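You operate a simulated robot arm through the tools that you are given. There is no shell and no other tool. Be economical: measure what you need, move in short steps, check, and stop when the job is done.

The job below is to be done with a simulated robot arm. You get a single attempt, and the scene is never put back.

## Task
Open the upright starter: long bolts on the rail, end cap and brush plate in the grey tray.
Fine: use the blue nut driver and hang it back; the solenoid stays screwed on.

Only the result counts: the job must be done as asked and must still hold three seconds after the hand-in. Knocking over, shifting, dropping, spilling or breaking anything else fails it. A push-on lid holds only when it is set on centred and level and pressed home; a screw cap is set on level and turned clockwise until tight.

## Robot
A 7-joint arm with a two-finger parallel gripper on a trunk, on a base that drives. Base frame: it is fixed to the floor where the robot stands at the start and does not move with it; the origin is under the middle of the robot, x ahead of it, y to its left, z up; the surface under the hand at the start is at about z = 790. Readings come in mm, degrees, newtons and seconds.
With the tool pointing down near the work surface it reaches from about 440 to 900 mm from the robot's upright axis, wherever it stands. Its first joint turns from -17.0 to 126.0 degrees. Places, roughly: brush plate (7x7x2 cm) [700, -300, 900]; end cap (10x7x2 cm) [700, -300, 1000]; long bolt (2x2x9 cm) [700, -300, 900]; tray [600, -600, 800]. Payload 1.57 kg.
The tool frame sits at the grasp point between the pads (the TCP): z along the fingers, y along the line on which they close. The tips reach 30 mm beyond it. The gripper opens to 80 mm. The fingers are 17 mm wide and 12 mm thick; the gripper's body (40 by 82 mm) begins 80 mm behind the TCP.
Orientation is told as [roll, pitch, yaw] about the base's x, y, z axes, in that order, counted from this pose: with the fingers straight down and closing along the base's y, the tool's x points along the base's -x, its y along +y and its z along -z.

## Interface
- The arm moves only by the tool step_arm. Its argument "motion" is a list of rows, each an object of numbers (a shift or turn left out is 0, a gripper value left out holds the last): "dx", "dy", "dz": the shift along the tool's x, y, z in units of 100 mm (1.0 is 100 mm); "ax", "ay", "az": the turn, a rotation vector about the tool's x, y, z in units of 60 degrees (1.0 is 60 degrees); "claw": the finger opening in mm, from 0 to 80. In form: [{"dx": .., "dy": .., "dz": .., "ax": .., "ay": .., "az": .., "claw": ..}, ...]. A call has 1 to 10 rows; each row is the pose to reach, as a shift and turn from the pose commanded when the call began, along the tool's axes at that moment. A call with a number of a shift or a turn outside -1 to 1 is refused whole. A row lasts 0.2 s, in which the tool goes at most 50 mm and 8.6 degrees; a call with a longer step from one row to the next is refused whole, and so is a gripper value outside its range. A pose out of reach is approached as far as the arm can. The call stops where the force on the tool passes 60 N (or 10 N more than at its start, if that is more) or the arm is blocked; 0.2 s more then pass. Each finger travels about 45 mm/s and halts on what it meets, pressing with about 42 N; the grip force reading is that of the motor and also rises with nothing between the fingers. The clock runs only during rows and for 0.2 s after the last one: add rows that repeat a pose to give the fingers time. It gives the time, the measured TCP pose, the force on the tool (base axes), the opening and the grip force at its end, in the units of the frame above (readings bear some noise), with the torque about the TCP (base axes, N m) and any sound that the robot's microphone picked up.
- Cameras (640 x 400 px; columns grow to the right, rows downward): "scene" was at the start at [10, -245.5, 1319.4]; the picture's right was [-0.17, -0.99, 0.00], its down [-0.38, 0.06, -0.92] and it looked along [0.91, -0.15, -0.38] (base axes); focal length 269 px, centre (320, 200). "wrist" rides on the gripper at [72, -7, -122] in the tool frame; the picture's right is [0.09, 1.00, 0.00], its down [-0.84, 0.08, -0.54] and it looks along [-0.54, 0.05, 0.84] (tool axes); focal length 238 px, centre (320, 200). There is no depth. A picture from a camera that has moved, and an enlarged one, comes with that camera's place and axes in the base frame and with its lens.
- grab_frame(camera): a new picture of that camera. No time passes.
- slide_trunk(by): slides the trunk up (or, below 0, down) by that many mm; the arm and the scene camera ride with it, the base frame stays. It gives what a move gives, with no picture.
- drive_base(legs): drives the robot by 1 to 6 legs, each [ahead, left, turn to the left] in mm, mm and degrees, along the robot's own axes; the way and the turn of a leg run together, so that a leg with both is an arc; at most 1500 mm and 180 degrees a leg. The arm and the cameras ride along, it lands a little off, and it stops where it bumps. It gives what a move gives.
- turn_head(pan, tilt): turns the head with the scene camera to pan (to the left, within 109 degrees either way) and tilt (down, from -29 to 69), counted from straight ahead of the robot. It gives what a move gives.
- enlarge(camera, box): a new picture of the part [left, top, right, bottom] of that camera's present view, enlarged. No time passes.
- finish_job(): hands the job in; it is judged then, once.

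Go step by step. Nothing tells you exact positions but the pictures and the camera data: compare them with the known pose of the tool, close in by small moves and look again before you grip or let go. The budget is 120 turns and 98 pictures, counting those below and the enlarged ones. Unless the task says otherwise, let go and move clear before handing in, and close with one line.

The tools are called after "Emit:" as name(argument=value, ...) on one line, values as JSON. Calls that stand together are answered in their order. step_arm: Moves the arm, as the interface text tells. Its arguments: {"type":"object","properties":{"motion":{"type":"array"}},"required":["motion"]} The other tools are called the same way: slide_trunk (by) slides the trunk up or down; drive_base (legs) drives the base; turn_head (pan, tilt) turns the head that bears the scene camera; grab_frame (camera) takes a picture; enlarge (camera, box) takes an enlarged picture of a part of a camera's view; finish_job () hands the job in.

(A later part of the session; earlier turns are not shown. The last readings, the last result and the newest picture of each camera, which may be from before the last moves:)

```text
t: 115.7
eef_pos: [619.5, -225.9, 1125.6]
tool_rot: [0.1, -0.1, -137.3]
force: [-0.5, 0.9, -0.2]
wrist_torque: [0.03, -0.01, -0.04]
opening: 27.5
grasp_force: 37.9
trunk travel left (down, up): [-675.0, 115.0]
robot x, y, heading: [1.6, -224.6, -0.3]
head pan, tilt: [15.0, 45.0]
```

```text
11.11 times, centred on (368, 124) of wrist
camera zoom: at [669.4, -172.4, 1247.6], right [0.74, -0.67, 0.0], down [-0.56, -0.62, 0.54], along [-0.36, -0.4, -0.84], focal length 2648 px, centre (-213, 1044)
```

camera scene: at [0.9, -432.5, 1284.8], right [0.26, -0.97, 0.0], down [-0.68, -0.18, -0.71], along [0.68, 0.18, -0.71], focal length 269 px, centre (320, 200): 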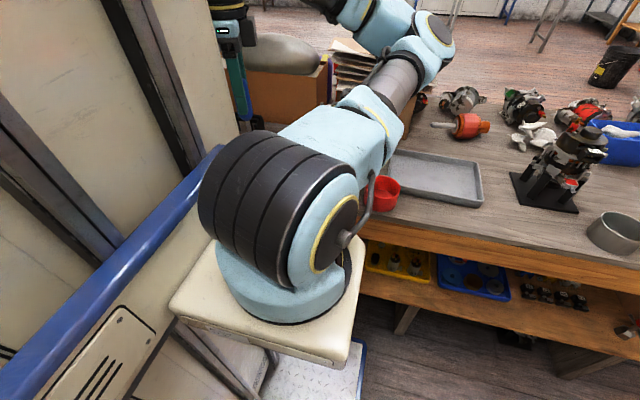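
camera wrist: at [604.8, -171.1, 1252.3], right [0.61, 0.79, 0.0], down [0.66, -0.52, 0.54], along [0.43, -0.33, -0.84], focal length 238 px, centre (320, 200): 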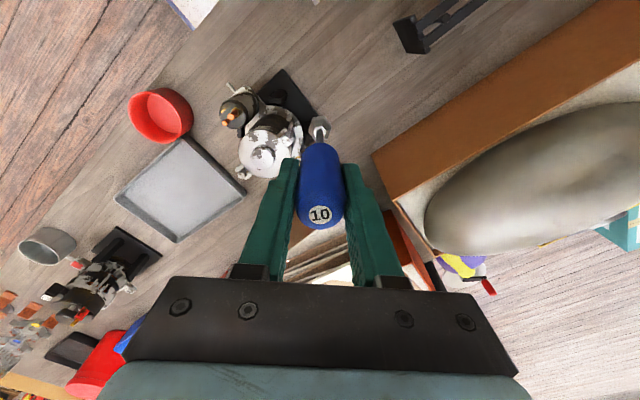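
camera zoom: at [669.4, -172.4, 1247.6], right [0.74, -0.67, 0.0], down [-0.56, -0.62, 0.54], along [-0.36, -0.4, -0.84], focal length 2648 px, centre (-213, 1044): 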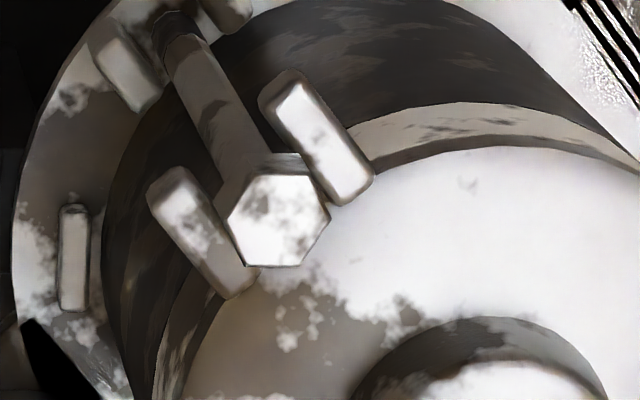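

The patch pattern on the head moved by 240° and the head stands ~2 mm higher: unscrewing works. Continuing with two more strokes.

Emit:
step_arm(motion=[{"dy": 0.25}, {"dy": 0.5}, {"dy": 0.5}])

Emit:
step_arm(motion=[{"az": 0.142}, {"az": 0.284}, {"az": 0.426}, {"az": 0.568}, {"az": 0.71}, {"az": 0.852}, {"az": 0.994}, {"az": 1.0}])

Emit:
step_arm(motion=[{"az": 0.142}, {"az": 0.284}, {"az": 0.426}, {"az": 0.568}, {"az": 0.71}, {"az": 0.852}, {"az": 0.994}, {"az": 1.0}])

Emit:
step_arm(motion=[{"az": 0.142}, {"az": 0.284}, {"az": 0.426}, {"az": 0.568}, {"az": 0.71}, {"az": 0.852}, {"az": 0.994}, {"az": 1.0}])

Emit:
step_arm(motion=[{"az": 0.142}, {"az": 0.284}, {"az": 0.426}, {"az": 0.568}, {"az": 0.71}, {"az": 0.852}, {"az": 0.994}, {"az": 1.0}, {"az": 1.0}])

Emit:
step_arm(motion=[{"dz": 0.12}, {"dz": 0.2}, {"dz": 0.25}, {"dz": 0.26}, {"dz": 0.26}])

Emit:
step_arm(motion=[{"az": -0.142}, {"az": -0.284}, {"az": -0.426}, {"az": -0.568}, {"az": -0.71}, {"az": -0.852}, {"az": -0.994}, {"az": -1.0}])

Emit:
step_arm(motion=[{"az": -0.142}, {"az": -0.284}, {"az": -0.426}, {"az": -0.568}, {"az": -0.71}, {"az": -0.852}, {"az": -0.994}, {"az": -1.0}])

Emit:
step_arm(motion=[{"az": -0.142}, {"az": -0.284}, {"az": -0.426}, {"az": -0.568}, {"az": -0.71}, {"az": -0.852}, {"az": -0.994}, {"az": -1.0}])

Emit:
step_arm(motion=[{"az": -0.142}, {"az": -0.284}, {"az": -0.426}, {"az": -0.568}, {"az": -0.71}, {"az": -0.852}, {"az": -0.994}, {"az": -1.0}])

Emit:
step_arm(motion=[{"dz": -0.15}, {"dz": -0.26}, {"dz": -0.26}])

Emit:
step_arm(motion=[{"az": 0.142}, {"az": 0.284}, {"az": 0.426}, {"az": 0.568}, {"az": 0.71}, {"az": 0.852}, {"az": 0.994}, {"az": 1.0}])

Emit:
step_arm(motion=[{"az": 0.142}, {"az": 0.284}, {"az": 0.426}, {"az": 0.568}, {"az": 0.71}, {"az": 0.852}, {"az": 0.994}, {"az": 1.0}])

Emit:
step_arm(motion=[{"az": 0.142}, {"az": 0.284}, {"az": 0.426}, {"az": 0.568}, {"az": 0.71}, {"az": 0.852}, {"az": 0.994}, {"az": 1.0}])

Emit:
step_arm(motion=[{"az": 0.142}, {"az": 0.284}, {"az": 0.426}, {"az": 0.568}, {"az": 0.71}, {"az": 0.852}, {"az": 0.994}, {"az": 1.0}, {"az": 1.0}])

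Emit:
step_arm(motion=[{"dz": 0.12}, {"dz": 0.2}, {"dz": 0.24}, {"dz": 0.24}])

Emit:
step_arm(motion=[{"az": -0.142}, {"az": -0.284}, {"az": -0.426}, {"az": -0.568}, {"az": -0.71}, {"az": -0.852}, {"az": -0.994}, {"az": -1.0}])

Emit:
step_arm(motion=[{"az": -0.142}, {"az": -0.284}, {"az": -0.426}, {"az": -0.568}, {"az": -0.71}, {"az": -0.852}, {"az": -0.994}, {"az": -1.0}])

Emit:
step_arm(motion=[{"az": -0.142}, {"az": -0.284}, {"az": -0.426}, {"az": -0.568}, {"az": -0.71}, {"az": -0.852}, {"az": -0.994}, {"az": -1.0}])

Emit:
step_arm(motion=[{"az": -0.142}, {"az": -0.284}, {"az": -0.426}, {"az": -0.568}, {"az": -0.71}, {"az": -0.852}, {"az": -0.994}, {"az": -1.0}])

Emit:
step_arm(motion=[{"dz": -0.2}, {"dz": -0.3}, {"dz": -0.3, "dy": -0.25}, {"dz": -0.3, "dy": -0.5}, {"dz": -0.3, "dy": -0.5}])

Emit:
enlarge(camera="wrist", box=[350, 106, 386, 142])

```text
t: 116.5
eef_pos: [656.0, -264.3, 1126.8]
tool_rot: [0.2, -0.1, -137.3]
force: [-0.8, -0.1, -1.4]
wrist_torque: [0.03, 0.01, 0.0]
opening: 27.3
grasp_force: 37.9
trunk travel left (down, up): [-675.0, 115.0]
robot x, y, heading: [-2.0, -223.2, -0.2]
head pan, tilt: [15.0, 45.0]
```

```text
t: 118.3
eef_pos: [654.8, -264.0, 1125.4]
tool_rot: [0.1, -0.1, 162.6]
force: [0.2, -0.8, -1.4]
wrist_torque: [-0.02, 0.02, 0.01]
opening: 27.4
grasp_force: 38.0
trunk travel left (down, up): [-675.0, 115.0]
robot x, y, heading: [1.3, -223.6, -0.4]
head pan, tilt: [15.0, 45.0]
```

```text
t: 120.1
eef_pos: [653.7, -263.3, 1126.4]
tool_rot: [0.0, 0.1, 102.6]
force: [-0.6, 0.2, -1.4]
wrist_torque: [-0.03, 0.0, -0.01]
opening: 27.6
grasp_force: 38.1
trunk travel left (down, up): [-675.0, 115.0]
robot x, y, heading: [-0.2, -223.6, -0.1]
head pan, tilt: [15.0, 45.0]
```

```text
t: 121.9
eef_pos: [655.6, -263.4, 1125.3]
tool_rot: [-0.1, 0.1, 42.7]
force: [-0.2, 0.7, -0.5]
wrist_torque: [0.01, 0.0, 0.02]
opening: 27.4
grasp_force: 37.8
trunk travel left (down, up): [-675.0, 115.0]
robot x, y, heading: [0.6, -221.1, -0.4]
head pan, tilt: [15.0, 45.0]
```

```text
t: 123.9
eef_pos: [654.6, -264.1, 1125.7]
tool_rot: [-0.1, 0.0, -17.3]
force: [0.7, 0.6, -1.1]
wrist_torque: [0.0, 0.04, 0.02]
opening: 27.6
grasp_force: 37.9
trunk travel left (down, up): [-675.0, 115.0]
robot x, y, heading: [-0.5, -220.4, -0.1]
head pan, tilt: [15.0, 45.0]
```

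```text
t: 125.1
eef_pos: [655.2, -263.4, 1099.9]
tool_rot: [-0.1, 0.0, -17.3]
force: [-1.0, -0.4, -1.4]
wrist_torque: [-0.03, -0.02, -0.02]
opening: 27.6
grasp_force: 38.1
trunk travel left (down, up): [-675.0, 115.0]
robot x, y, heading: [1.6, -224.8, 0.1]
head pan, tilt: [15.0, 45.0]
```

```text
t: 126.9
eef_pos: [654.4, -263.7, 1098.8]
tool_rot: [-0.1, 0.1, 42.8]
force: [-0.2, -0.4, -2.3]
wrist_torque: [-0.03, 0.04, 0.0]
opening: 27.4
grasp_force: 37.6
trunk travel left (down, up): [-675.0, 115.0]
robot x, y, heading: [-1.5, -219.8, 0.1]
head pan, tilt: [15.0, 45.0]
```

```text
t: 128.7
eef_pos: [655.8, -264.0, 1098.0]
tool_rot: [0.0, 0.1, 102.8]
force: [1.1, 0.3, -1.2]
wrist_torque: [0.01, 0.0, 0.02]
opening: 27.7
grasp_force: 38.2
trunk travel left (down, up): [-675.0, 115.0]
robot x, y, heading: [0.7, -219.4, 0.1]
head pan, tilt: [15.0, 45.0]
```

```text
t: 130.5
eef_pos: [655.1, -264.2, 1099.4]
tool_rot: [0.1, 0.0, 162.9]
force: [-1.1, -0.2, -1.4]
wrist_torque: [0.01, 0.02, 0.0]
opening: 27.5
grasp_force: 37.8
trunk travel left (down, up): [-675.0, 115.0]
robot x, y, heading: [4.5, -222.6, -0.2]
head pan, tilt: [15.0, 45.0]
```

```text
t: 132.3
eef_pos: [655.3, -264.1, 1100.8]
tool_rot: [0.0, 0.0, -137.2]
force: [-0.2, 0.3, -0.6]
wrist_torque: [-0.02, -0.01, -0.01]
opening: 27.6
grasp_force: 37.6
trunk travel left (down, up): [-675.0, 115.0]
robot x, y, heading: [0.8, -226.0, -0.1]
head pan, tilt: [15.0, 45.0]
```

```text
t: 133.1
eef_pos: [654.7, -262.4, 1125.4]
tool_rot: [0.2, -0.1, -137.3]
force: [0.7, -0.4, -0.3]
wrist_torque: [0.0, -0.01, -0.04]
opening: 27.4
grasp_force: 38.6
trunk travel left (down, up): [-675.0, 115.0]
robot x, y, heading: [-3.0, -223.2, -0.3]
head pan, tilt: [15.0, 45.0]
```

```text
t: 134.9
eef_pos: [654.4, -264.5, 1124.8]
tool_rot: [0.0, 0.0, 162.6]
force: [0.2, 0.2, -0.9]
wrist_torque: [-0.01, 0.02, 0.02]
opening: 27.5
grasp_force: 37.7
trunk travel left (down, up): [-675.0, 115.0]
robot x, y, heading: [1.5, -224.9, 0.0]
head pan, tilt: [15.0, 45.0]
```

```text
t: 136.7
eef_pos: [655.3, -263.2, 1125.8]
tool_rot: [0.0, 0.1, 102.6]
force: [-0.6, 0.1, -1.2]
wrist_torque: [-0.03, -0.01, -0.02]
opening: 27.6
grasp_force: 37.9
trunk travel left (down, up): [-675.0, 115.0]
robot x, y, heading: [-1.6, -223.0, -0.3]
head pan, tilt: [15.0, 45.0]
```

```text
t: 138.5
eef_pos: [654.7, -263.9, 1125.1]
tool_rot: [-0.2, 0.1, 42.7]
force: [0.2, 0.3, -1.8]
wrist_torque: [0.0, 0.02, -0.04]
opening: 27.3
grasp_force: 37.9
trunk travel left (down, up): [-675.0, 115.0]
robot x, y, heading: [2.4, -223.6, -0.2]
head pan, tilt: [15.0, 45.0]
```

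```text
t: 140.5
eef_pos: [654.9, -263.2, 1125.2]
tool_rot: [0.0, 0.0, -17.3]
force: [0.0, 0.4, -1.0]
wrist_torque: [-0.04, 0.0, 0.02]
opening: 27.4
grasp_force: 38.5
trunk travel left (down, up): [-675.0, 115.0]
robot x, y, heading: [3.4, -223.3, -0.0]
head pan, tilt: [15.0, 45.0]
```

```text
t: 141.5
eef_pos: [655.3, -264.8, 1101.6]
tool_rot: [0.0, 0.0, -17.2]
force: [-0.2, 0.0, -1.2]
wrist_torque: [-0.01, 0.0, -0.03]
opening: 27.5
grasp_force: 38.1
trunk travel left (down, up): [-675.0, 115.0]
robot x, y, heading: [0.7, -220.3, -0.1]
head pan, tilt: [15.0, 45.0]
```

```text
t: 143.3
eef_pos: [654.3, -263.1, 1101.2]
tool_rot: [-0.1, 0.1, 42.9]
force: [-0.2, -0.5, -1.4]
wrist_torque: [0.01, -0.03, 0.02]
opening: 27.4
grasp_force: 37.7
trunk travel left (down, up): [-675.0, 115.0]
robot x, y, heading: [-0.4, -222.7, -0.2]
head pan, tilt: [15.0, 45.0]
```

```text
t: 145.1
eef_pos: [655.9, -263.8, 1100.2]
tool_rot: [0.0, 0.2, 102.8]
force: [-0.4, 0.3, -1.0]
wrist_torque: [-0.03, 0.05, 0.03]
opening: 27.5
grasp_force: 37.9
trunk travel left (down, up): [-675.0, 115.0]
robot x, y, heading: [0.8, -224.0, -0.1]
head pan, tilt: [15.0, 45.0]
```

```text
t: 146.9
eef_pos: [655.2, -262.7, 1100.9]
tool_rot: [0.1, 0.0, 162.9]
force: [-0.5, 1.0, -1.2]
wrist_torque: [-0.03, -0.01, -0.01]
opening: 27.7
grasp_force: 37.5
trunk travel left (down, up): [-675.0, 115.0]
robot x, y, heading: [1.8, -222.5, 0.2]
head pan, tilt: [15.0, 45.0]
```

```text
t: 148.7
eef_pos: [655.1, -263.8, 1102.0]
tool_rot: [0.1, -0.1, -137.1]
force: [0.3, 0.2, -1.6]
wrist_torque: [0.0, 0.02, -0.04]
opening: 27.6
grasp_force: 38.3
trunk travel left (down, up): [-675.0, 115.0]
robot x, y, heading: [3.7, -222.6, -0.2]
head pan, tilt: [15.0, 45.0]
```

```text
t: 149.9
eef_pos: [621.8, -227.2, 1131.8]
tool_rot: [0.0, -0.1, -137.3]
force: [0.0, 0.9, -0.6]
wrist_torque: [0.0, -0.01, -0.05]
opening: 27.6
grasp_force: 38.2
trunk travel left (down, up): [-675.0, 115.0]
robot x, y, heading: [0.3, -222.9, 0.0]
head pan, tilt: [15.0, 45.0]
```

```text
11.11 times, centred on (368, 124) of wrist
camera zoom: at [670.9, -173.3, 1252.2], right [0.74, -0.67, 0.0], down [-0.56, -0.62, 0.54], along [-0.36, -0.4, -0.84], focal length 2648 px, centre (-213, 1044)
```

zoom: 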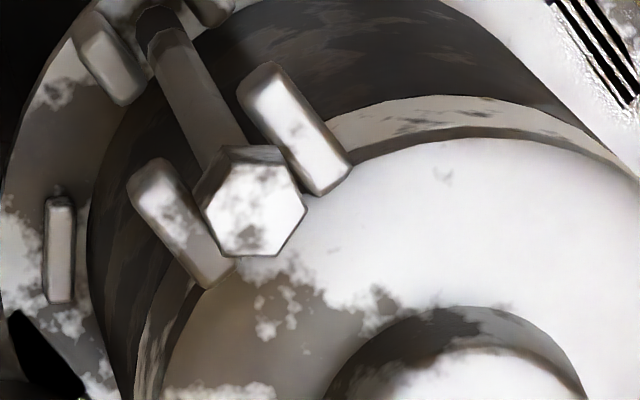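

Emit:
enlarge(camera="wrist", box=[358, 114, 378, 134])

```text
16.00 times, centred on (368, 124) of wrist
camera zoom: at [670.9, -173.3, 1252.2], right [0.74, -0.67, 0.0], down [-0.56, -0.62, 0.54], along [-0.36, -0.4, -0.84], focal length 3814 px, centre (-448, 1416)
```

zoom: 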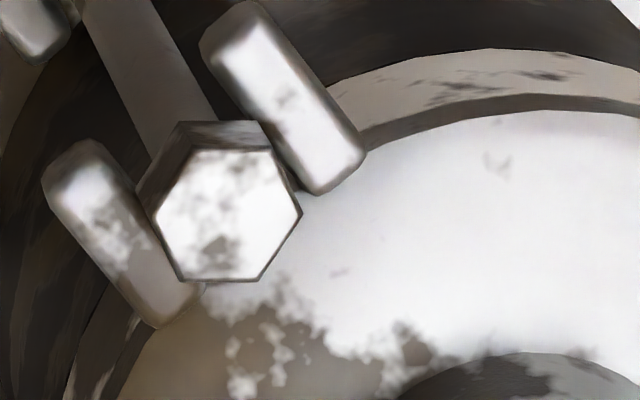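

The stain pattern confirms the turning, and the head has risen ~3 mm. To lengthen the strokes I'll test rewinding 300° in the air, above the head.

Emit:
step_arm(motion=[{"dy": 0.25}, {"dy": 0.5}, {"dy": 0.5}])

Emit:
step_arm(motion=[{"az": 0.142}, {"az": 0.284}, {"az": 0.426}, {"az": 0.568}, {"az": 0.71}, {"az": 0.852}, {"az": 0.994}, {"az": 1.0}])

Emit:
step_arm(motion=[{"az": 0.142}, {"az": 0.284}, {"az": 0.426}, {"az": 0.568}, {"az": 0.71}, {"az": 0.852}, {"az": 0.994}, {"az": 1.0}])

Emit:
step_arm(motion=[{"az": 0.142}, {"az": 0.284}, {"az": 0.426}, {"az": 0.568}, {"az": 0.71}, {"az": 0.852}, {"az": 0.994}, {"az": 1.0}])

Emit:
step_arm(motion=[{"az": 0.142}, {"az": 0.284}, {"az": 0.426}, {"az": 0.568}, {"az": 0.71}, {"az": 0.852}, {"az": 0.994}, {"az": 1.0}])

Emit:
step_arm(motion=[{"az": 0.142}, {"az": 0.284}, {"az": 0.426}, {"az": 0.568}, {"az": 0.71}, {"az": 0.852}, {"az": 0.994}, {"az": 1.0}, {"az": 1.0}])

```text
t: 150.7
eef_pos: [653.2, -262.0, 1132.5]
tool_rot: [0.1, -0.2, -137.4]
force: [-0.1, -0.1, -1.4]
wrist_torque: [0.01, -0.01, -0.02]
opening: 27.2
grasp_force: 37.9
trunk travel left (down, up): [-675.0, 115.0]
robot x, y, heading: [4.5, -220.2, 0.3]
head pan, tilt: [15.0, 45.0]
```

```text
t: 152.5
eef_pos: [654.8, -263.1, 1132.3]
tool_rot: [0.1, -0.1, 162.6]
force: [1.0, 0.2, -1.4]
wrist_torque: [0.0, 0.03, 0.03]
opening: 27.7
grasp_force: 38.0
trunk travel left (down, up): [-675.0, 115.0]
robot x, y, heading: [0.0, -224.4, -0.2]
head pan, tilt: [15.0, 45.0]
```

```text
t: 154.3
eef_pos: [656.0, -262.7, 1131.9]
tool_rot: [-0.1, 0.2, 102.5]
force: [0.8, -0.4, -0.7]
wrist_torque: [0.0, -0.03, 0.0]
opening: 27.8
grasp_force: 38.5
trunk travel left (down, up): [-675.0, 115.0]
robot x, y, heading: [1.0, -220.7, 0.0]
head pan, tilt: [15.0, 45.0]
```

```text
t: 156.1
eef_pos: [654.7, -263.1, 1133.0]
tool_rot: [-0.2, 0.1, 42.5]
force: [0.8, -0.9, -1.1]
wrist_torque: [-0.01, 0.02, 0.0]
opening: 27.2
grasp_force: 38.1
trunk travel left (down, up): [-675.0, 115.0]
robot x, y, heading: [0.9, -218.8, -0.1]
head pan, tilt: [15.0, 45.0]
```

```text
t: 157.9
eef_pos: [653.7, -263.8, 1131.9]
tool_rot: [0.0, 0.0, -17.4]
force: [-0.7, -0.6, -1.5]
wrist_torque: [0.0, -0.02, 0.01]
opening: 27.5
grasp_force: 37.9
trunk travel left (down, up): [-675.0, 115.0]
robot x, y, heading: [0.5, -225.5, -0.0]
head pan, tilt: [15.0, 45.0]
```

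```text
t: 159.9
eef_pos: [653.9, -263.3, 1130.9]
tool_rot: [0.0, -0.1, -77.3]
force: [-0.6, 0.9, -1.7]
wrist_torque: [-0.02, 0.0, 0.0]
opening: 27.7
grasp_force: 38.3
trunk travel left (down, up): [-675.0, 115.0]
robot x, y, heading: [-0.4, -225.8, 0.1]
head pan, tilt: [15.0, 45.0]
```

300° strokes work. Lower, turn 300°, lift, rewind, lower, turn 300°, then inspect.

Emit:
step_arm(motion=[{"dz": 0.15}, {"dz": 0.24}, {"dz": 0.29}, {"dz": 0.3}, {"dz": 0.3}])

Emit:
step_arm(motion=[{"az": -0.142}, {"az": -0.284}, {"az": -0.426}, {"az": -0.568}, {"az": -0.71}, {"az": -0.852}, {"az": -0.994}, {"az": -1.0}])

Emit:
step_arm(motion=[{"az": -0.142}, {"az": -0.284}, {"az": -0.426}, {"az": -0.568}, {"az": -0.71}, {"az": -0.852}, {"az": -0.994}, {"az": -1.0}])

Emit:
step_arm(motion=[{"az": -0.142}, {"az": -0.284}, {"az": -0.426}, {"az": -0.568}, {"az": -0.71}, {"az": -0.852}, {"az": -0.994}, {"az": -1.0}])

Emit:
step_arm(motion=[{"az": -0.142}, {"az": -0.284}, {"az": -0.426}, {"az": -0.568}, {"az": -0.71}, {"az": -0.852}, {"az": -0.994}, {"az": -1.0}])

Emit:
step_arm(motion=[{"az": -0.142}, {"az": -0.284}, {"az": -0.426}, {"az": -0.568}, {"az": -0.71}, {"az": -0.852}, {"az": -0.994}, {"az": -1.0}, {"az": -1.0}])

Emit:
step_arm(motion=[{"dz": -0.15}, {"dz": -0.3}, {"dz": -0.3}])

Emit:
step_arm(motion=[{"az": 0.142}, {"az": 0.284}, {"az": 0.426}, {"az": 0.568}, {"az": 0.71}, {"az": 0.852}, {"az": 0.994}, {"az": 1.0}])

Emit:
step_arm(motion=[{"az": 0.142}, {"az": 0.284}, {"az": 0.426}, {"az": 0.568}, {"az": 0.71}, {"az": 0.852}, {"az": 0.994}, {"az": 1.0}])

Emit:
step_arm(motion=[{"az": 0.142}, {"az": 0.284}, {"az": 0.426}, {"az": 0.568}, {"az": 0.71}, {"az": 0.852}, {"az": 0.994}, {"az": 1.0}])

Emit:
step_arm(motion=[{"az": 0.142}, {"az": 0.284}, {"az": 0.426}, {"az": 0.568}, {"az": 0.71}, {"az": 0.852}, {"az": 0.994}, {"az": 1.0}])

Emit:
step_arm(motion=[{"az": 0.142}, {"az": 0.284}, {"az": 0.426}, {"az": 0.568}, {"az": 0.71}, {"az": 0.852}, {"az": 0.994}, {"az": 1.0}, {"az": 1.0}])

Emit:
step_arm(motion=[{"dz": 0.15}, {"dz": 0.24}, {"dz": 0.29}, {"dz": 0.29}])

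Emit:
step_arm(motion=[{"az": -0.142}, {"az": -0.284}, {"az": -0.426}, {"az": -0.568}, {"az": -0.71}, {"az": -0.852}, {"az": -0.994}, {"az": -1.0}])

Emit:
step_arm(motion=[{"az": -0.142}, {"az": -0.284}, {"az": -0.426}, {"az": -0.568}, {"az": -0.71}, {"az": -0.852}, {"az": -0.994}, {"az": -1.0}])

Emit:
step_arm(motion=[{"az": -0.142}, {"az": -0.284}, {"az": -0.426}, {"az": -0.568}, {"az": -0.71}, {"az": -0.852}, {"az": -0.994}, {"az": -1.0}])

Emit:
step_arm(motion=[{"az": -0.142}, {"az": -0.284}, {"az": -0.426}, {"az": -0.568}, {"az": -0.71}, {"az": -0.852}, {"az": -0.994}, {"az": -1.0}])

Emit:
step_arm(motion=[{"az": -0.142}, {"az": -0.284}, {"az": -0.426}, {"az": -0.568}, {"az": -0.71}, {"az": -0.852}, {"az": -0.994}, {"az": -1.0}, {"az": -1.0}])

Emit:
step_arm(motion=[{"dz": -0.2}, {"dz": -0.3}, {"dz": -0.3, "dy": -0.25}, {"dz": -0.3, "dy": -0.5}, {"dz": -0.3, "dy": -0.5}])

Emit:
enlarge(camera="wrist", box=[350, 106, 386, 142])

```text
t: 161.1
eef_pos: [655.0, -262.7, 1101.1]
tool_rot: [-0.1, -0.1, -77.3]
force: [-0.8, -0.7, -2.0]
wrist_torque: [0.02, -0.01, -0.04]
opening: 27.5
grasp_force: 38.3
trunk travel left (down, up): [-675.0, 115.0]
robot x, y, heading: [2.9, -223.3, 0.3]
head pan, tilt: [15.0, 45.0]
```

```text
t: 162.9
eef_pos: [653.4, -262.0, 1101.3]
tool_rot: [0.0, 0.1, -17.2]
force: [0.3, 0.1, -0.7]
wrist_torque: [0.0, 0.03, 0.0]
opening: 27.4
grasp_force: 37.9
trunk travel left (down, up): [-675.0, 115.0]
robot x, y, heading: [2.8, -220.8, -0.1]
head pan, tilt: [15.0, 45.0]
```

```text
t: 164.7
eef_pos: [654.5, -264.5, 1102.1]
tool_rot: [-0.1, 0.0, 42.8]
force: [-0.3, 0.7, -1.4]
wrist_torque: [-0.02, -0.03, 0.0]
opening: 27.4
grasp_force: 37.9
trunk travel left (down, up): [-675.0, 115.0]
robot x, y, heading: [2.6, -225.3, -0.3]
head pan, tilt: [15.0, 45.0]
```

```text
t: 166.5
eef_pos: [652.8, -263.3, 1101.5]
tool_rot: [0.0, 0.1, 102.9]
force: [0.0, 0.3, -1.4]
wrist_torque: [-0.03, 0.0, -0.01]
opening: 27.5
grasp_force: 37.9
trunk travel left (down, up): [-675.0, 115.0]
robot x, y, heading: [2.8, -224.5, 0.1]
head pan, tilt: [15.0, 45.0]
```

```text
t: 168.3
eef_pos: [654.5, -263.7, 1102.0]
tool_rot: [0.1, 0.1, 162.7]
force: [0.3, 0.0, -1.1]
wrist_torque: [-0.01, 0.01, 0.01]
opening: 27.3
grasp_force: 38.1
trunk travel left (down, up): [-675.0, 115.0]
robot x, y, heading: [3.3, -221.7, -0.0]
head pan, tilt: [15.0, 45.0]
```

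```text
t: 170.3
eef_pos: [655.5, -263.5, 1102.0]
tool_rot: [0.2, -0.1, -137.3]
force: [-0.3, 0.0, -0.8]
wrist_torque: [0.02, -0.01, 0.04]
opening: 27.2
grasp_force: 38.2
trunk travel left (down, up): [-675.0, 115.0]
robot x, y, heading: [-0.3, -223.2, -0.3]
head pan, tilt: [15.0, 45.0]
```

```text
t: 171.1
eef_pos: [655.0, -264.1, 1132.3]
tool_rot: [0.1, 0.0, -137.3]
force: [-0.7, -0.1, -0.7]
wrist_torque: [0.05, -0.01, 0.03]
opening: 27.6
grasp_force: 38.1
trunk travel left (down, up): [-675.0, 115.0]
robot x, y, heading: [1.5, -223.8, -0.2]
head pan, tilt: [15.0, 45.0]
```

```text
t: 172.9
eef_pos: [656.3, -264.0, 1132.2]
tool_rot: [0.0, 0.0, 162.6]
force: [-0.2, 0.1, -0.4]
wrist_torque: [0.01, -0.02, 0.01]
opening: 27.5
grasp_force: 38.0
trunk travel left (down, up): [-675.0, 115.0]
robot x, y, heading: [2.7, -222.6, -0.2]
head pan, tilt: [15.0, 45.0]
```

```text
t: 174.7
eef_pos: [655.0, -262.8, 1133.5]
tool_rot: [0.0, 0.1, 102.6]
force: [-0.8, 0.0, -2.1]
wrist_torque: [-0.02, 0.0, -0.01]
opening: 27.4
grasp_force: 37.9
trunk travel left (down, up): [-675.0, 115.0]
robot x, y, heading: [5.2, -223.7, 0.0]
head pan, tilt: [15.0, 45.0]
```

```text
t: 176.5
eef_pos: [655.5, -263.9, 1130.3]
tool_rot: [-0.1, 0.1, 42.6]
force: [0.8, -0.1, -0.8]
wrist_torque: [-0.02, -0.01, 0.01]
opening: 27.5
grasp_force: 37.7
trunk travel left (down, up): [-675.0, 115.0]
robot x, y, heading: [-3.2, -223.1, -0.1]
head pan, tilt: [15.0, 45.0]
```

```text
t: 178.3
eef_pos: [654.8, -264.5, 1130.6]
tool_rot: [-0.1, 0.0, -17.5]
force: [0.1, 0.3, -1.3]
wrist_torque: [-0.01, 0.0, 0.0]
opening: 27.6
grasp_force: 37.9
trunk travel left (down, up): [-675.0, 115.0]
robot x, y, heading: [2.1, -221.8, 0.0]
head pan, tilt: [15.0, 45.0]
```

```text
t: 180.3
eef_pos: [654.4, -263.5, 1130.5]
tool_rot: [0.0, -0.1, -77.3]
force: [0.1, 0.8, -1.2]
wrist_torque: [0.0, -0.01, -0.01]
opening: 27.3
grasp_force: 37.4
trunk travel left (down, up): [-675.0, 115.0]
robot x, y, heading: [0.4, -224.5, -0.4]
head pan, tilt: [15.0, 45.0]
```

```text
t: 181.3
eef_pos: [654.0, -263.1, 1102.7]
tool_rot: [0.0, -0.1, -77.3]
force: [-0.3, -0.9, -0.5]
wrist_torque: [0.03, 0.0, -0.01]
opening: 27.3
grasp_force: 37.7
trunk travel left (down, up): [-675.0, 115.0]
robot x, y, heading: [3.6, -223.6, 0.2]
head pan, tilt: [15.0, 45.0]
```

```text
t: 183.1
eef_pos: [654.5, -263.7, 1102.1]
tool_rot: [0.0, 0.0, -17.2]
force: [-0.3, 0.1, -1.4]
wrist_torque: [-0.01, -0.02, -0.01]
opening: 27.6
grasp_force: 37.9
trunk travel left (down, up): [-675.0, 115.0]
robot x, y, heading: [2.4, -225.5, -0.3]
head pan, tilt: [15.0, 45.0]
```

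```text
t: 184.9
eef_pos: [654.8, -263.1, 1102.8]
tool_rot: [-0.1, -0.1, 42.8]
force: [-0.6, -0.7, -0.7]
wrist_torque: [-0.04, 0.01, -0.01]
opening: 27.5
grasp_force: 37.5
trunk travel left (down, up): [-675.0, 115.0]
robot x, y, heading: [2.9, -225.8, -0.3]
head pan, tilt: [15.0, 45.0]
```

```text
t: 186.7
eef_pos: [655.5, -263.0, 1101.7]
tool_rot: [0.0, 0.0, 102.8]
force: [0.5, 0.7, -1.1]
wrist_torque: [0.02, -0.01, 0.0]
opening: 27.4
grasp_force: 37.5
trunk travel left (down, up): [-675.0, 115.0]
robot x, y, heading: [2.6, -222.3, -0.1]
head pan, tilt: [15.0, 45.0]
```

```text
t: 188.5
eef_pos: [653.3, -264.6, 1102.1]
tool_rot: [0.0, 0.0, 162.9]
force: [1.7, -0.5, -1.8]
wrist_torque: [0.04, -0.03, 0.0]
opening: 27.3
grasp_force: 37.4
trunk travel left (down, up): [-675.0, 115.0]
robot x, y, heading: [0.7, -222.1, -0.1]
head pan, tilt: [15.0, 45.0]
```

```text
t: 190.5
eef_pos: [655.2, -264.2, 1102.5]
tool_rot: [0.1, -0.1, -137.2]
force: [-0.5, 0.2, -1.6]
wrist_torque: [-0.02, 0.03, 0.05]
opening: 27.5
grasp_force: 38.5
trunk travel left (down, up): [-675.0, 115.0]
robot x, y, heading: [-0.9, -225.8, -0.1]
head pan, tilt: [15.0, 45.0]
```

```text
t: 191.7
eef_pos: [621.6, -227.0, 1133.1]
tool_rot: [0.0, -0.1, -137.3]
force: [0.0, -1.2, -0.6]
wrist_torque: [-0.02, 0.0, 0.02]
opening: 27.6
grasp_force: 38.5
trunk travel left (down, up): [-675.0, 115.0]
robot x, y, heading: [-0.2, -222.8, 0.1]
head pan, tilt: [15.0, 45.0]
```

```text
11.11 times, centred on (368, 124) of wrist
camera zoom: at [670.2, -173.1, 1254.6], right [0.74, -0.67, 0.0], down [-0.56, -0.62, 0.54], along [-0.36, -0.4, -0.84], focal length 2648 px, centre (-213, 1044)
```

zoom: 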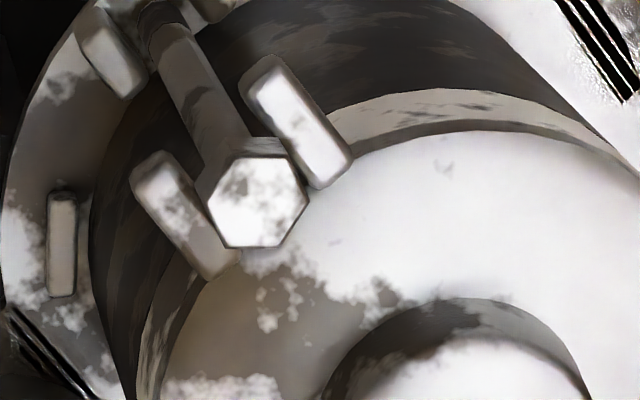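

The head now turns freely with no further rise, so the right bolt appears unthreaded. I'll rewind and move beside the left bolt head to align on it.

Emit:
step_arm(motion=[{"dy": 0.25}, {"dy": 0.5}, {"dy": 0.5}])

Emit:
step_arm(motion=[{"az": 0.142}, {"az": 0.284}, {"az": 0.426}, {"az": 0.568}, {"az": 0.71}, {"az": 0.852}, {"az": 0.994}, {"az": 1.0}])

Emit:
step_arm(motion=[{"az": 0.142}, {"az": 0.284}, {"az": 0.426}, {"az": 0.568}, {"az": 0.71}, {"az": 0.852}, {"az": 0.994}, {"az": 1.0}])

Emit:
step_arm(motion=[{"az": 0.142}, {"az": 0.284}, {"az": 0.426}, {"az": 0.568}, {"az": 0.71}, {"az": 0.852}, {"az": 0.994}, {"az": 1.0}])

Emit:
step_arm(motion=[{"az": 0.142}, {"az": 0.284}, {"az": 0.426}, {"az": 0.568}, {"az": 0.71}, {"az": 0.852}, {"az": 0.994}, {"az": 1.0}])

Emit:
step_arm(motion=[{"az": 0.142}, {"az": 0.284}, {"az": 0.426}, {"az": 0.568}, {"az": 0.71}, {"az": 0.852}, {"az": 0.994}, {"az": 1.0}, {"az": 1.0}])

Emit:
step_arm(motion=[{"dx": -0.35, "dy": -0.28}, {"dx": -0.7, "dy": -0.55}, {"dx": -0.78, "dy": -0.627}, {"dx": -0.78, "dy": -0.627}])

Emit:
grab_frame(camera="wrist")

```text
t: 192.5
eef_pos: [655.1, -263.2, 1133.2]
tool_rot: [0.2, -0.1, -137.3]
force: [0.0, -0.3, -1.2]
wrist_torque: [0.02, 0.01, 0.01]
opening: 27.6
grasp_force: 38.4
trunk travel left (down, up): [-675.0, 115.0]
robot x, y, heading: [-3.0, -223.1, -0.2]
head pan, tilt: [15.0, 45.0]
```

```text
t: 194.3
eef_pos: [653.5, -263.8, 1132.5]
tool_rot: [0.1, 0.0, 162.7]
force: [-0.1, -0.2, -0.5]
wrist_torque: [-0.05, -0.02, -0.04]
opening: 27.4
grasp_force: 38.9
trunk travel left (down, up): [-675.0, 115.0]
robot x, y, heading: [2.8, -224.4, 0.2]
head pan, tilt: [15.0, 45.0]
```

```text
t: 196.1
eef_pos: [655.2, -264.0, 1134.8]
tool_rot: [0.0, 0.1, 102.6]
force: [0.4, 0.9, -0.9]
wrist_torque: [0.03, 0.0, 0.02]
opening: 27.3
grasp_force: 37.7
trunk travel left (down, up): [-675.0, 115.0]
robot x, y, heading: [2.5, -219.8, -0.1]
head pan, tilt: [15.0, 45.0]
```

```text
t: 197.9
eef_pos: [653.9, -263.8, 1132.3]
tool_rot: [-0.1, 0.2, 42.6]
force: [-0.1, 0.4, -1.5]
wrist_torque: [0.01, 0.03, 0.0]
opening: 27.5
grasp_force: 38.2
trunk travel left (down, up): [-675.0, 115.0]
robot x, y, heading: [1.4, -221.7, -0.1]
head pan, tilt: [15.0, 45.0]
```

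```text
t: 199.7
eef_pos: [655.4, -263.6, 1133.1]
tool_rot: [-0.1, 0.0, -17.4]
force: [0.9, 0.3, -0.8]
wrist_torque: [0.0, 0.0, -0.01]
opening: 27.4
grasp_force: 38.1
trunk travel left (down, up): [-675.0, 115.0]
robot x, y, heading: [1.2, -221.4, -0.0]
head pan, tilt: [15.0, 45.0]
```

```text
t: 201.7
eef_pos: [655.5, -263.2, 1131.5]
tool_rot: [0.0, -0.2, -77.3]
force: [0.0, 0.2, -1.2]
wrist_torque: [-0.02, 0.0, 0.0]
opening: 27.5
grasp_force: 38.3
trunk travel left (down, up): [-675.0, 115.0]
robot x, y, heading: [-1.3, -222.3, 0.0]
head pan, tilt: [15.0, 45.0]
```

```text
t: 202.7
eef_pos: [612.2, -354.6, 1132.3]
tool_rot: [0.0, -0.1, -77.3]
force: [0.0, 0.9, -1.2]
wrist_torque: [0.01, 0.0, 0.0]
opening: 27.4
grasp_force: 37.9
trunk travel left (down, up): [-675.0, 115.0]
robot x, y, heading: [2.0, -224.5, -0.1]
head pan, tilt: [15.0, 45.0]
```

```text
45 pictures are left
camera wrist: at [590.9, -285.0, 1254.9], right [0.95, 0.31, 0.0], down [0.26, -0.8, 0.54], along [0.17, -0.52, -0.84], focal length 238 px, centre (320, 200)
```

wrist: 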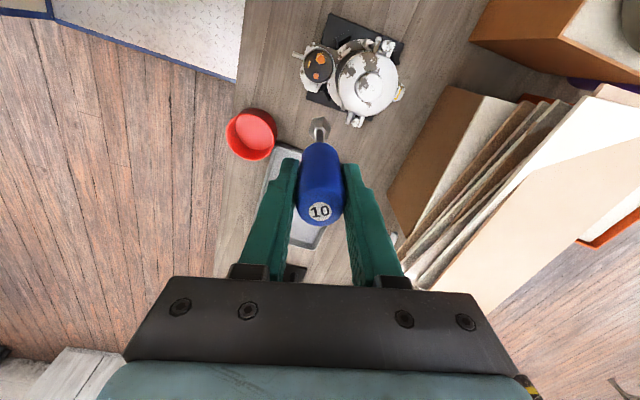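

Emit:
enlarge(camera="wrist", box=[305, 90, 375, 140])

```text
8.00 times, centred on (340, 115) of wrist
camera zoom: at [590.9, -285.0, 1254.9], right [0.95, 0.31, 0.0], down [0.26, -0.8, 0.54], along [0.17, -0.52, -0.84], focal length 1907 px, centre (160, 880)
```

zoom: 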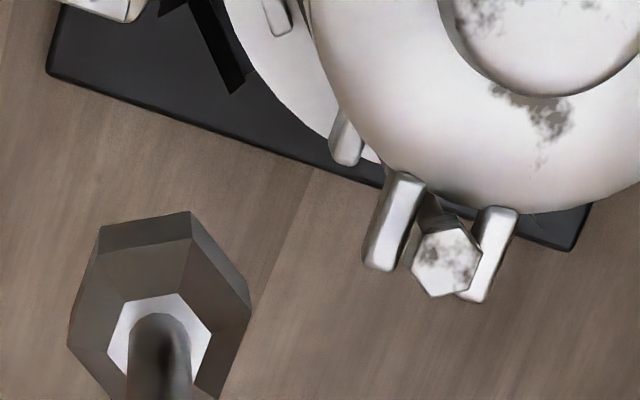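

The left head lies 42 mm along tool +y, and its hex is already aligned with the socket. Moving over it and lowering gently.

Emit:
step_arm(motion=[{"dy": 0.22}, {"dy": 0.423}, {"dy": 0.423}, {"dy": 0.423, "dz": 0.12}, {"dy": 0.423, "dz": 0.18}, {"dy": 0.423, "dz": 0.22}, {"dy": 0.423, "dz": 0.24}, {"dy": 0.423, "dz": 0.26}, {"dy": 0.423, "dz": 0.26}])

Emit:
step_arm(motion=[{"dz": 0.02}, {"dz": 0.04}, {"dz": 0.05}, {"dz": 0.05}])

```text
t: 204.7
eef_pos: [652.9, -343.8, 1105.9]
tool_rot: [0.0, -0.1, -77.3]
force: [-0.2, 1.5, -1.7]
wrist_torque: [0.0, 0.02, -0.01]
opening: 27.6
grasp_force: 37.7
trunk travel left (down, up): [-675.0, 115.0]
robot x, y, heading: [3.1, -225.2, -0.0]
head pan, tilt: [15.0, 45.0]
```

```text
t: 205.7
eef_pos: [652.4, -344.2, 1103.1]
tool_rot: [0.1, -0.1, -77.4]
force: [0.8, 0.8, 0.3]
wrist_torque: [-0.01, 0.0, 0.02]
opening: 27.6
grasp_force: 38.0
trunk travel left (down, up): [-675.0, 115.0]
robot x, y, heading: [1.7, -219.5, -0.2]
head pan, tilt: [15.0, 45.0]
```

Emit:
step_arm(motion=[{"dz": 0.02}, {"dz": 0.04}, {"dz": 0.04}])

Emit:
enlarge(camera="wrist", box=[240, 70, 400, 170])

```text
t: 206.5
eef_pos: [651.1, -344.3, 1098.9]
tool_rot: [0.0, -0.2, -77.3]
force: [-0.1, -0.3, -1.4]
wrist_torque: [-0.04, 0.01, 0.02]
opening: 27.5
grasp_force: 37.9
trunk travel left (down, up): [-675.0, 115.0]
robot x, y, heading: [1.3, -224.7, -0.2]
head pan, tilt: [15.0, 45.0]
```

```text
4.00 times, centred on (320, 120) of wrist
camera zoom: at [630.7, -275.0, 1220.0], right [0.95, 0.31, 0.0], down [0.26, -0.8, 0.54], along [0.17, -0.52, -0.84], focal length 953 px, centre (320, 520)
```

zoom: 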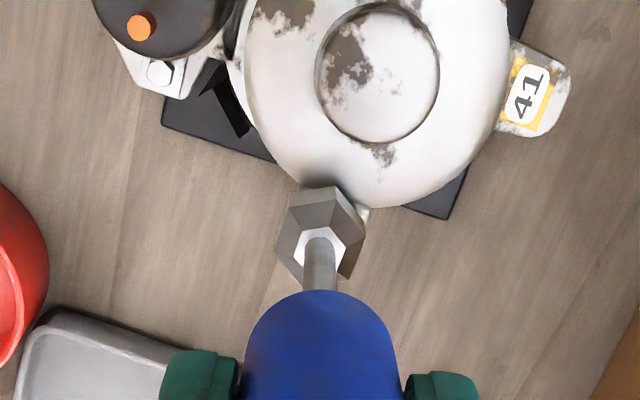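

I want to be sure that it's over the head: a small lateral probe of 2 mm along tool +y.

Emit:
step_arm(motion=[{"dy": 0.01}, {"dy": 0.02}, {"dy": 0.02}])

Emit:
step_arm(motion=[{"dy": -0.02}, {"dy": -0.04}, {"dy": -0.04}])

```text
t: 207.3
eef_pos: [652.9, -344.1, 1098.0]
tool_rot: [0.0, -0.1, -77.3]
force: [-0.5, 0.1, -1.3]
wrist_torque: [0.0, -0.03, -0.01]
opening: 27.5
grasp_force: 37.8
trunk travel left (down, up): [-675.0, 115.0]
robot x, y, heading: [0.5, -223.6, -0.2]
head pan, tilt: [15.0, 45.0]
```

```text
t: 208.1
eef_pos: [649.7, -344.5, 1098.3]
tool_rot: [0.2, -0.1, -77.3]
force: [5.0, 1.5, -1.8]
wrist_torque: [0.09, -0.52, 0.02]
opening: 27.6
grasp_force: 38.0
trunk travel left (down, up): [-675.0, 115.0]
robot x, y, heading: [1.1, -222.4, -0.1]
head pan, tilt: [15.0, 45.0]
```

The head is captured by the socket (it pushes back at -2 mm). I'll centre (+3 mm) and do two 300° strokes on the left bolt.

Emit:
step_arm(motion=[{"dy": 0.02}, {"dy": 0.033}, {"dy": 0.033}])

Emit:
step_arm(motion=[{"az": -0.142}, {"az": -0.284}, {"az": -0.426}, {"az": -0.568}, {"az": -0.71}, {"az": -0.852}, {"az": -0.994}, {"az": -1.0}])

Emit:
step_arm(motion=[{"az": -0.142}, {"az": -0.284}, {"az": -0.426}, {"az": -0.568}, {"az": -0.71}, {"az": -0.852}, {"az": -0.994}, {"az": -1.0}])

Emit:
step_arm(motion=[{"az": -0.142}, {"az": -0.284}, {"az": -0.426}, {"az": -0.568}, {"az": -0.71}, {"az": -0.852}, {"az": -0.994}, {"az": -1.0}])

Emit:
step_arm(motion=[{"az": -0.142}, {"az": -0.284}, {"az": -0.426}, {"az": -0.568}, {"az": -0.71}, {"az": -0.852}, {"az": -0.994}, {"az": -1.0}])

Emit:
step_arm(motion=[{"az": -0.142}, {"az": -0.284}, {"az": -0.426}, {"az": -0.568}, {"az": -0.71}, {"az": -0.71}])

```text
t: 208.9
eef_pos: [652.9, -343.5, 1098.2]
tool_rot: [0.0, -0.1, -77.3]
force: [0.1, 0.4, -1.6]
wrist_torque: [0.0, -0.01, 0.01]
opening: 27.6
grasp_force: 38.2
trunk travel left (down, up): [-675.0, 115.0]
robot x, y, heading: [2.3, -225.6, -0.3]
head pan, tilt: [15.0, 45.0]
```

```text
t: 210.7
eef_pos: [652.6, -343.8, 1098.2]
tool_rot: [-0.1, 0.1, -17.2]
force: [0.1, 0.7, 0.0]
wrist_torque: [0.0, 0.03, -0.03]
opening: 27.4
grasp_force: 38.4
trunk travel left (down, up): [-675.0, 115.0]
robot x, y, heading: [-1.9, -224.1, -0.1]
head pan, tilt: [15.0, 45.0]
```

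```text
t: 212.5
eef_pos: [652.9, -344.4, 1098.0]
tool_rot: [-0.1, 0.1, 42.8]
force: [0.2, 0.2, -0.1]
wrist_torque: [0.0, 0.02, 0.01]
opening: 27.5
grasp_force: 38.0
trunk travel left (down, up): [-675.0, 115.0]
robot x, y, heading: [-0.5, -222.9, -0.3]
head pan, tilt: [15.0, 45.0]
```

```text
t: 214.3
eef_pos: [654.8, -343.5, 1097.7]
tool_rot: [-0.1, 0.1, 102.7]
force: [3.0, -3.2, -1.4]
wrist_torque: [-0.41, -0.29, -0.02]
opening: 27.4
grasp_force: 37.7
trunk travel left (down, up): [-675.0, 115.0]
robot x, y, heading: [-2.2, -223.6, 0.1]
head pan, tilt: [15.0, 45.0]
```

```text
t: 216.1
eef_pos: [652.8, -344.5, 1098.4]
tool_rot: [0.2, 0.0, 162.8]
force: [-0.1, 0.9, -2.4]
wrist_torque: [0.01, 0.03, 0.0]
opening: 27.5
grasp_force: 38.0
trunk travel left (down, up): [-675.0, 115.0]
robot x, y, heading: [2.1, -222.5, 0.0]
head pan, tilt: [15.0, 45.0]
```

```text
t: 217.5
eef_pos: [654.8, -343.7, 1098.8]
tool_rot: [0.1, 0.0, -154.6]
force: [0.2, 1.0, -1.2]
wrist_torque: [0.01, -0.01, 0.01]
opening: 27.5
grasp_force: 38.5
trunk travel left (down, up): [-675.0, 115.0]
robot x, y, heading: [-2.3, -225.3, -0.1]
head pan, tilt: [15.0, 45.0]
```

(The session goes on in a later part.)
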